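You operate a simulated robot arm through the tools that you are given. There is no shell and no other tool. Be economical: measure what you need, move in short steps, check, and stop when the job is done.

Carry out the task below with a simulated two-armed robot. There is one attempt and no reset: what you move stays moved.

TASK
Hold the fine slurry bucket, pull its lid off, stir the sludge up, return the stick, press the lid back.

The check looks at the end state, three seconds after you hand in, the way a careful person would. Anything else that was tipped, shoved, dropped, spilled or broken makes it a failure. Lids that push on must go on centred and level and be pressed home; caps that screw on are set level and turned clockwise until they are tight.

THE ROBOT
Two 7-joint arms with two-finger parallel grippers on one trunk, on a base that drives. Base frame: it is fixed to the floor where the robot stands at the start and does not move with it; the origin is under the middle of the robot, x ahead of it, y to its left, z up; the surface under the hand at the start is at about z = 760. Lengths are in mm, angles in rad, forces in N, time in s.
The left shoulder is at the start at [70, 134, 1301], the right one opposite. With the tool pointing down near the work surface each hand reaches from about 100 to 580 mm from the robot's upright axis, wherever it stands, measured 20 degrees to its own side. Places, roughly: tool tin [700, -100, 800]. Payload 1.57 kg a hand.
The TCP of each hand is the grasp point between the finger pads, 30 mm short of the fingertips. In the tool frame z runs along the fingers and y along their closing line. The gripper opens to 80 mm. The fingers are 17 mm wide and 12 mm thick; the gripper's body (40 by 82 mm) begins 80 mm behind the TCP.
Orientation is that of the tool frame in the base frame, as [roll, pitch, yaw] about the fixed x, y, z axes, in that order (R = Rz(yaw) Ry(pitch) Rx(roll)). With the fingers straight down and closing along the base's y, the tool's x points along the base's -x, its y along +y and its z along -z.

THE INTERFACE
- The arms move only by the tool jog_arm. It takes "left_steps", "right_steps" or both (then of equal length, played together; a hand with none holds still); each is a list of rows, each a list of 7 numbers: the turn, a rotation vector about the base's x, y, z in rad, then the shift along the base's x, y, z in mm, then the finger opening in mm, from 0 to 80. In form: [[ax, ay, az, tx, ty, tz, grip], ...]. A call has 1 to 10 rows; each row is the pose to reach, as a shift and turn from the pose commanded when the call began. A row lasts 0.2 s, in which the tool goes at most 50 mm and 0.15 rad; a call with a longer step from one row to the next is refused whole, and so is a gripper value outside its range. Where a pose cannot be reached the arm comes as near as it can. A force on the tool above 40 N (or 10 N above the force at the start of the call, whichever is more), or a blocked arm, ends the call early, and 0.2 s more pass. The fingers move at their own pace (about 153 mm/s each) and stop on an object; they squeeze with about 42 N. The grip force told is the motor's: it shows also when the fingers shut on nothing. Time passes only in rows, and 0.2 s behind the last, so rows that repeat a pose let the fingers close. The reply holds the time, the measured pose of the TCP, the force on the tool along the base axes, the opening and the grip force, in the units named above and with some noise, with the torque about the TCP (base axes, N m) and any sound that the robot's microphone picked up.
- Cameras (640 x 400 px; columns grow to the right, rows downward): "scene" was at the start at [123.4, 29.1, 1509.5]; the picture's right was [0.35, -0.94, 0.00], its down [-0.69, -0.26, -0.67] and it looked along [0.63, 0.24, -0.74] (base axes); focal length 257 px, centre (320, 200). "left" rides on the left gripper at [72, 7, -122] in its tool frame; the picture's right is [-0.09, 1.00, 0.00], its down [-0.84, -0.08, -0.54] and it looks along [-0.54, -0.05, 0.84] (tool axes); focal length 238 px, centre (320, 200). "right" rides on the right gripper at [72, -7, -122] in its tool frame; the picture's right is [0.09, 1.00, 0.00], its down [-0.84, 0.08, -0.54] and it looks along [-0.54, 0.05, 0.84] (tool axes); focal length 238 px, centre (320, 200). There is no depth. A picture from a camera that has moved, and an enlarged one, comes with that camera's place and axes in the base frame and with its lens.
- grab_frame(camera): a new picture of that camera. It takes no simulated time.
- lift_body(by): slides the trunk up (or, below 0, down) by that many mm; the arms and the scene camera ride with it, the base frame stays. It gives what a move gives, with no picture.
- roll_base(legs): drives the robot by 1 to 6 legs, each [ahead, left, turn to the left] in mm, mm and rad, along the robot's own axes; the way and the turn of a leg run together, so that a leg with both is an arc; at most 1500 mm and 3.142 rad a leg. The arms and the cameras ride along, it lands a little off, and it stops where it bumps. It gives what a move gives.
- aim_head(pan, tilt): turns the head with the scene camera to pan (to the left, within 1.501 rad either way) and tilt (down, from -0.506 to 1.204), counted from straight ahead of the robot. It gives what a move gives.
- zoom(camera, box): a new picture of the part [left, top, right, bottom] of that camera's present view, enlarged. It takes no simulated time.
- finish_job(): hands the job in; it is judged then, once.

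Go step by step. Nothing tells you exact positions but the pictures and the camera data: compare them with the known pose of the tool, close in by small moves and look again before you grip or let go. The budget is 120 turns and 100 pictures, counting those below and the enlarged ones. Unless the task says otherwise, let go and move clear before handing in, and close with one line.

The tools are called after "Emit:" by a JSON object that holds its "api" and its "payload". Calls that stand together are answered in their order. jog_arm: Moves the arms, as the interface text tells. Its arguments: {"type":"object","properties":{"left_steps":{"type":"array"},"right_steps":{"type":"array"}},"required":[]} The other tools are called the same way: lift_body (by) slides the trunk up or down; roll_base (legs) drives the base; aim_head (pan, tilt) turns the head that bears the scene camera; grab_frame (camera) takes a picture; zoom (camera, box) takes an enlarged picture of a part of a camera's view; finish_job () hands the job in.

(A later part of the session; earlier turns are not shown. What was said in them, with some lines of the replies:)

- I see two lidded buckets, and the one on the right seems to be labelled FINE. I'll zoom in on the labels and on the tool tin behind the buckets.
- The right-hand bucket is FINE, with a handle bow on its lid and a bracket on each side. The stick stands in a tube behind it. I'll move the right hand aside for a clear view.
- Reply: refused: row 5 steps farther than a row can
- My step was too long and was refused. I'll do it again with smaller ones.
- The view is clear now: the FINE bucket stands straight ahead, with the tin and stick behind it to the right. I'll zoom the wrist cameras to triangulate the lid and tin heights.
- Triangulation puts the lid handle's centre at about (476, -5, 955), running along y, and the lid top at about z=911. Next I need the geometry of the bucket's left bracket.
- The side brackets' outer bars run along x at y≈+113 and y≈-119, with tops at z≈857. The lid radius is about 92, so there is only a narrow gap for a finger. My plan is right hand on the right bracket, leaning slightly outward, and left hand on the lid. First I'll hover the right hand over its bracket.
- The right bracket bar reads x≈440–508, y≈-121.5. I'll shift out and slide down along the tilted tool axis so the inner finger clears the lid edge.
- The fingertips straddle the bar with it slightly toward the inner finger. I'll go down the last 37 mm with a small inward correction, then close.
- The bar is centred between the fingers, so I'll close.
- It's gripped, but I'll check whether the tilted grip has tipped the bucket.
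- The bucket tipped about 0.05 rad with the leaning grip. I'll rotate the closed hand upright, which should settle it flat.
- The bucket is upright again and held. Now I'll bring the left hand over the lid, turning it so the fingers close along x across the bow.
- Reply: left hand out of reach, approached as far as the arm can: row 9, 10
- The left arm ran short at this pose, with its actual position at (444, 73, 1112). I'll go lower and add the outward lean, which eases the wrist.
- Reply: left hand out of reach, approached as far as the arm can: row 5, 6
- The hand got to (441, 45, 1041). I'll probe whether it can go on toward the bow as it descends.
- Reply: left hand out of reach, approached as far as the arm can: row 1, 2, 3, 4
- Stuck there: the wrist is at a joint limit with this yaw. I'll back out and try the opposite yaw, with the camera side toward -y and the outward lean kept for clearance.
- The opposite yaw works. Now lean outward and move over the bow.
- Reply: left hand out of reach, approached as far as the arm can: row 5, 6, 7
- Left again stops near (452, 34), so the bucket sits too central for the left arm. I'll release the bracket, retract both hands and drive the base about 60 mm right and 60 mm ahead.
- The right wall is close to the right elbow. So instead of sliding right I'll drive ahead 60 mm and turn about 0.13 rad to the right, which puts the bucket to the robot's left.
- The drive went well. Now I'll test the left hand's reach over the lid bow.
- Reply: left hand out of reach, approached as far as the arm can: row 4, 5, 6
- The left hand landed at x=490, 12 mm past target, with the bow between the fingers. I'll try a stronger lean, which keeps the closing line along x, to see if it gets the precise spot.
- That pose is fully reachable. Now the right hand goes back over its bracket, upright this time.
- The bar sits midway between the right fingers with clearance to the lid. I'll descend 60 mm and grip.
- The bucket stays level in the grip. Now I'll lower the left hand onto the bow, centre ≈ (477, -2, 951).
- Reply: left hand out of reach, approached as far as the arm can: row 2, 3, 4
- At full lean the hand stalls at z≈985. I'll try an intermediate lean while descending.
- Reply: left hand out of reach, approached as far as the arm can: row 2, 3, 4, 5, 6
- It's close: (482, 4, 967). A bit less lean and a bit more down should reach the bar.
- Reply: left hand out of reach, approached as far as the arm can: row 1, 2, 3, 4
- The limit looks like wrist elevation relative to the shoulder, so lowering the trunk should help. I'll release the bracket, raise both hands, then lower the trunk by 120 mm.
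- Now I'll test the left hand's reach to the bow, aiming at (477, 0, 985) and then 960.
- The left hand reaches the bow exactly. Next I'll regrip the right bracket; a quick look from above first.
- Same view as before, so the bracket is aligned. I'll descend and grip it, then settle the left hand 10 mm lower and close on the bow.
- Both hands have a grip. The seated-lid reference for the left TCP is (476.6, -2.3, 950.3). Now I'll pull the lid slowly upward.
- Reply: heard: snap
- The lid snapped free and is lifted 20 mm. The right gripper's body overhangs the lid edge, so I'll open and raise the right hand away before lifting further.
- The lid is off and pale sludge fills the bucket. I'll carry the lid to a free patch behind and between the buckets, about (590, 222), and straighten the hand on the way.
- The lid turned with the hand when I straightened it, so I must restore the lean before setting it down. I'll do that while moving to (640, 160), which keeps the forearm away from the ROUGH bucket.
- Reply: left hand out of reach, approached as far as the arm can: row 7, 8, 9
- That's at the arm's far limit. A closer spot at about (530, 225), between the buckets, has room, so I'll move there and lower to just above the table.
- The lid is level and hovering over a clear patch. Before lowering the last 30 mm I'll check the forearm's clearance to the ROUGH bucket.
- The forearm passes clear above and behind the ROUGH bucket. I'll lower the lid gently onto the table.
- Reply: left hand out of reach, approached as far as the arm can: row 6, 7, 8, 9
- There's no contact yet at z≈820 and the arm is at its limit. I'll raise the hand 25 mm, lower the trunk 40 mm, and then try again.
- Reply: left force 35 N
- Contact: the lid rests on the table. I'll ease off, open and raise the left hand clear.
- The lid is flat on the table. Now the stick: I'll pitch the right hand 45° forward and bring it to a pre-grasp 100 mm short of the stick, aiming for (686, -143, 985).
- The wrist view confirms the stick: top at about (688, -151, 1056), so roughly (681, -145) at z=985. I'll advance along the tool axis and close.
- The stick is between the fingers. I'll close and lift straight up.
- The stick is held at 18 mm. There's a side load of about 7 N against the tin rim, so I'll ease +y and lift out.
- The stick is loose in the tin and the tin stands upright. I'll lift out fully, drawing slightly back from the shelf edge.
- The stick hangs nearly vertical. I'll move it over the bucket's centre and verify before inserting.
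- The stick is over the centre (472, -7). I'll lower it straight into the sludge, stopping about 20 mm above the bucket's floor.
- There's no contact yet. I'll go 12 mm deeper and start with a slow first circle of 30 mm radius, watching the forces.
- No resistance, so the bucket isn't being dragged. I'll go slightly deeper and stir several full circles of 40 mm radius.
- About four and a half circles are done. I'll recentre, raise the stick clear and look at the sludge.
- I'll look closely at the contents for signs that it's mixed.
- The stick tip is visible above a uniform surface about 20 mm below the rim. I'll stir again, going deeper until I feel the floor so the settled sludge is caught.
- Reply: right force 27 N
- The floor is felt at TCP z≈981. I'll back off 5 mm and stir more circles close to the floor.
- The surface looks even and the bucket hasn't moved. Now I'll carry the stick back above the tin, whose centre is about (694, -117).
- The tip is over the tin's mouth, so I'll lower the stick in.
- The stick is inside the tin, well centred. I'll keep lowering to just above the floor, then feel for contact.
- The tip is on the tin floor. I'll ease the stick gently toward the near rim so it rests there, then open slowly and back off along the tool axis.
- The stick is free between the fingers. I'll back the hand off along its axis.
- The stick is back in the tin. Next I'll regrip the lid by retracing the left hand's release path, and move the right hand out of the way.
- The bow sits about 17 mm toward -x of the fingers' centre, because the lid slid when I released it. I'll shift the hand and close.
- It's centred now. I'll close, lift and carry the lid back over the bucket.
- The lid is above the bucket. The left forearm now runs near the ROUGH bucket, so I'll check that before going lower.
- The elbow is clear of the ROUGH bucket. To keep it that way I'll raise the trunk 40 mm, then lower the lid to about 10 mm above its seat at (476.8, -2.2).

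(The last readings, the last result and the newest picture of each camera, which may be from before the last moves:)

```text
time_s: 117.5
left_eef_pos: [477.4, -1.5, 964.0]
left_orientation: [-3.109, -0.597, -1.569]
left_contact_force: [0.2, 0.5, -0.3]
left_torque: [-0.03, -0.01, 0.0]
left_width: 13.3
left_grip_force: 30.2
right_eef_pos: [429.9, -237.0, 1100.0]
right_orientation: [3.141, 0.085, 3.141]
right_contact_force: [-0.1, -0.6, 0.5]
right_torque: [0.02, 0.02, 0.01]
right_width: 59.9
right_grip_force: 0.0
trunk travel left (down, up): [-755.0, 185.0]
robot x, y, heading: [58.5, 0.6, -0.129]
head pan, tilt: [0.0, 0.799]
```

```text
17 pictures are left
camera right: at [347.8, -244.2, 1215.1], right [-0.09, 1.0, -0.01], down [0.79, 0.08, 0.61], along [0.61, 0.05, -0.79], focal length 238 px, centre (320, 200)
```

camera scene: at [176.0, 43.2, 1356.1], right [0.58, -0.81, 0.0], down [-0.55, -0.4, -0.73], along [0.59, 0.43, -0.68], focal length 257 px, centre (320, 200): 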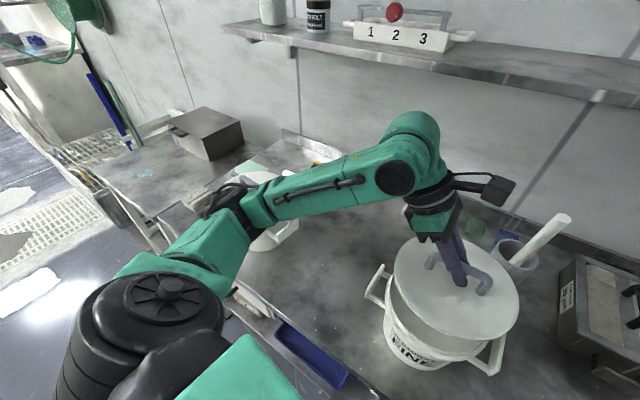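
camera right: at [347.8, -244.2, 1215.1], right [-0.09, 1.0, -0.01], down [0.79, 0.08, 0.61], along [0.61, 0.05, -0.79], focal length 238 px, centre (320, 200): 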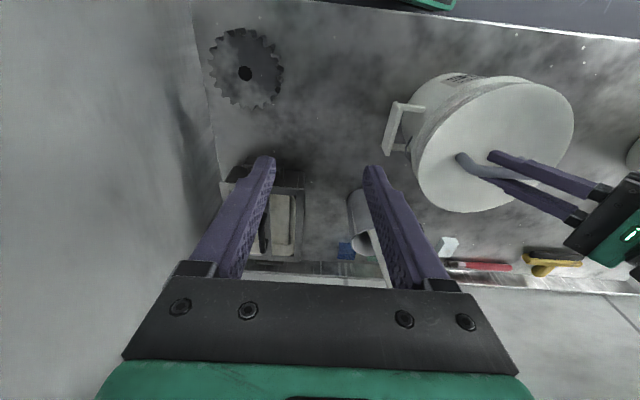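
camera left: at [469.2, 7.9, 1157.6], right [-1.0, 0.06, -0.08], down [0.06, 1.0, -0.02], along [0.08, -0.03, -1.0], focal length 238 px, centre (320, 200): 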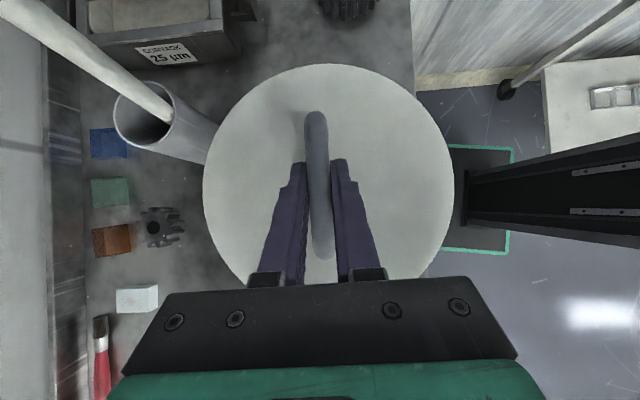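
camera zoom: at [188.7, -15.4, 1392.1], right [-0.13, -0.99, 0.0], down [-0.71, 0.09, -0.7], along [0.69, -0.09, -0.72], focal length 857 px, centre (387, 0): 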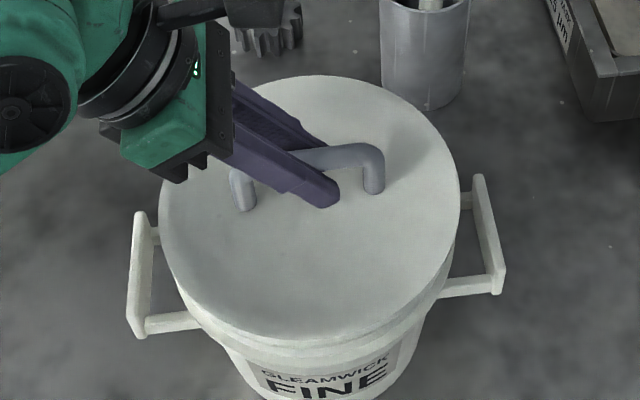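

The bucket hasn't moved and the lid sits concentric with it. I'll lower it onto the rim and press in small steps.

Emit:
{"api": "jog_arm", "payload": {"left_steps": [[0, 0, 0, -0.6, -0.6, -4, 0], [0, 0, 0, -0.6, -0.6, -7, 0], [0, 0, 0, -0.6, -0.6, -9, 0], [0, 0, 0, -0.6, -0.6, -11, 0], [0, 0, 0, -0.6, -0.6, -13, 0], [0, 0, 0, -0.6, -0.6, -14.5, 0], [0, 0, 0, -0.6, -0.6, -16, 0], [0, 0, 0, -0.6, -0.6, -17.5, 0]]}}

Emit:
{"api": "zoom", "payload": {"camera": "scene", "box": [230, 200, 370, 320]}}

```text
time_s: 119.3
left_eef_pos: [477.5, -2.2, 950.8]
left_orientation: [-3.096, -0.605, -1.575]
left_contact_force: [8.7, 3.6, 30.1]
left_torque: [0.49, -0.03, -0.05]
left_width: 12.9
left_grip_force: 30.1
right_eef_pos: [428.2, -236.2, 1100.9]
right_orientation: [3.141, 0.087, 3.141]
right_contact_force: [-0.1, 0.2, 0.3]
right_torque: [0.03, 0.0, 0.01]
right_width: 60.2
right_grip_force: 0.1
trunk travel left (down, up): [-755.0, 185.0]
robot x, y, heading: [56.7, 1.6, -0.124]
head pan, tilt: [0.0, 0.799]
heard: snap
```

```text
3.33 times, centred on (300, 260) of scene
camera zoom: at [186.5, -14.3, 1392.8], right [-0.13, -0.99, 0.0], down [-0.71, 0.09, -0.7], along [0.69, -0.09, -0.72], focal length 857 px, centre (387, 0)
```

zoom: 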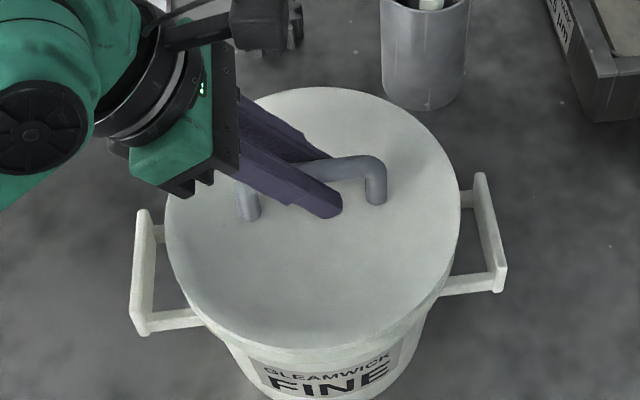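

It snapped home at z=950.8, matching the 950.3 seated reference. One more gentle press to be sure, then I'll look at the rim.

Emit:
{"api": "jog_arm", "payload": {"left_steps": [[0, 0, 0, 0, 0, -1.5, 0], [0, 0, 0, 0, 0, -3, 0], [0, 0, 0, 0, 0, 0, 0], [0, 0, 0, 0, 0, 1, 0]]}}

Emit:
{"api": "zoom", "payload": {"camera": "right", "box": [370, 50, 590, 230]}}

```text
time_s: 120.3
left_eef_pos: [475.8, -1.8, 947.6]
left_orientation: [-3.112, -0.598, -1.569]
left_contact_force: [8.4, 0.8, 18.5]
left_torque: [-0.51, -0.05, 0.14]
left_width: 13.4
left_grip_force: 29.6
right_eef_pos: [429.6, -235.4, 1099.9]
right_orientation: [3.141, 0.086, -3.141]
right_contact_force: [-0.1, -0.6, 0.2]
right_torque: [-0.01, -0.01, 0.01]
right_width: 60.0
right_grip_force: 0.1
trunk travel left (down, up): [-755.0, 185.0]
robot x, y, heading: [57.5, 0.4, -0.127]
head pan, tilt: [0.0, 0.799]
```

```text
2.22 times, centred on (480, 140) of right
camera zoom: at [347.4, -243.9, 1215.1], right [-0.09, 1.0, -0.01], down [0.79, 0.08, 0.61], along [0.61, 0.05, -0.79], focal length 530 px, centre (-36, 333)
```

zoom: 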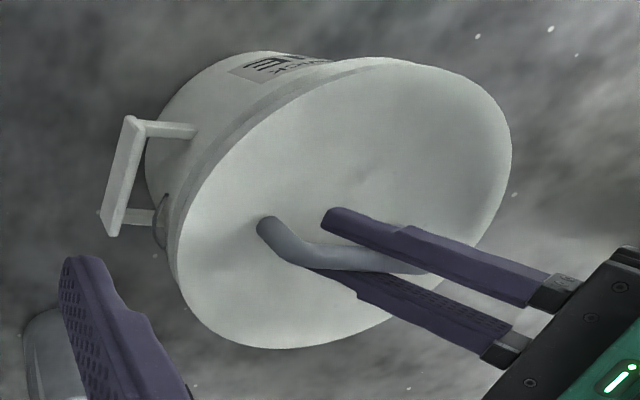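

The lid is seated. I'll relieve the load, open and raise the left hand straight up and away.

Emit:
{"api": "jog_arm", "payload": {"left_steps": [[0, 0, 0, 0, 0, 1.5, 0], [0, 0, 0, 0, 0, 2.5, 20], [0, 0, 0, 0, 0, 2.5, 50], [0, 0, 0, 0, 0, 2.5, 50], [0, 0, 0, 0, 0, 25, 50], [0, 0, 0, 0, 0, 65, 50], [0, 0, 0, 0, 20, 105, 50], [0, 0, 0, 0, 50, 135, 50], [0, 0, 0, 0, 90, 150, 50], [0, 0, 0, 0, 130, 160, 50]]}}

Emit:
{"api": "grab_frame", "payload": {"camera": "scene"}}

Emit:
{"api": "zoom", "payload": {"camera": "scene", "box": [220, 200, 380, 340]}}

Emit:
{"api": "zoom", "payload": {"camera": "right", "box": [370, 50, 590, 230]}}

```text
time_s: 122.5
left_eef_pos: [476.0, 127.5, 1109.4]
left_orientation: [-3.108, -0.601, -1.572]
left_contact_force: [-0.2, 0.9, -0.2]
left_torque: [-0.04, 0.02, 0.01]
left_width: 50.0
left_grip_force: 0.1
right_eef_pos: [428.1, -235.0, 1100.3]
right_orientation: [-3.14, 0.086, 3.141]
right_contact_force: [0.5, 0.2, 0.0]
right_torque: [-0.02, -0.02, -0.02]
right_width: 60.0
right_grip_force: 0.1
trunk travel left (down, up): [-755.0, 185.0]
robot x, y, heading: [57.0, 0.1, -0.13]
head pan, tilt: [0.0, 0.799]
```

```text
14 pictures are left
camera scene: at [187.4, -13.6, 1392.2], right [-0.13, -0.99, 0.0], down [-0.71, 0.09, -0.7], along [0.69, -0.09, -0.72], focal length 257 px, centre (320, 200)
```

scene: 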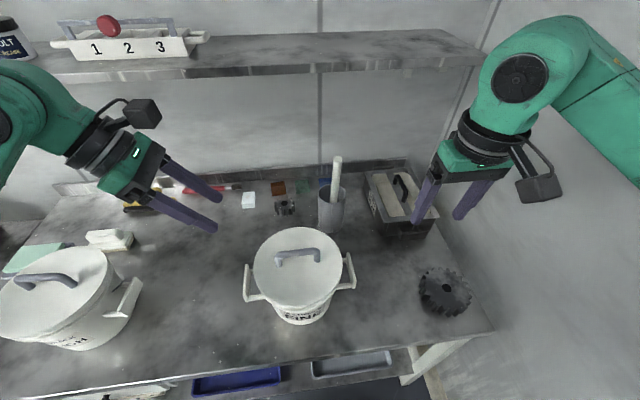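

```text
2.86 times, centred on (300, 270) of scene
camera zoom: at [187.4, -13.6, 1392.2], right [-0.13, -0.99, 0.0], down [-0.71, 0.09, -0.7], along [0.69, -0.09, -0.72], focal length 735 px, centre (377, 0)
```

zoom: 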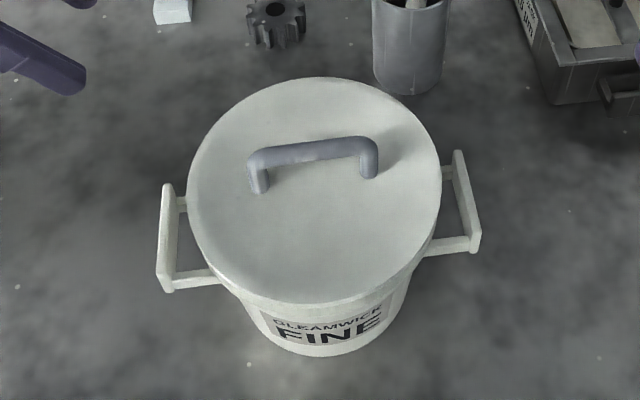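

```text
2.22 times, centred on (480, 140) of right
camera zoom: at [346.6, -242.6, 1215.7], right [-0.09, 1.0, -0.01], down [0.79, 0.08, 0.61], along [0.61, 0.05, -0.79], focal length 530 px, centre (-36, 333)
```

zoom: 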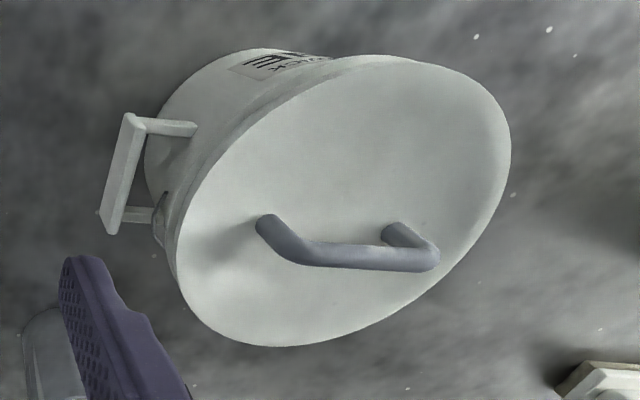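

The lid is level, centred and snapped home. The stick stands in its tin, nothing else looks disturbed, and both hands are clear, so I'm handing in.

Emit:
{"api": "finish_job", "payload": {}}

```text
The job is handed in.
```

I pulled the lid off the FINE slurry bucket while holding it, stirred the sludge down to the floor, put the stick back in its tin and pressed the lid on until it snapped. The sludge surface looked the same before and after stirring, so I couldn't confirm the mixing by eye.
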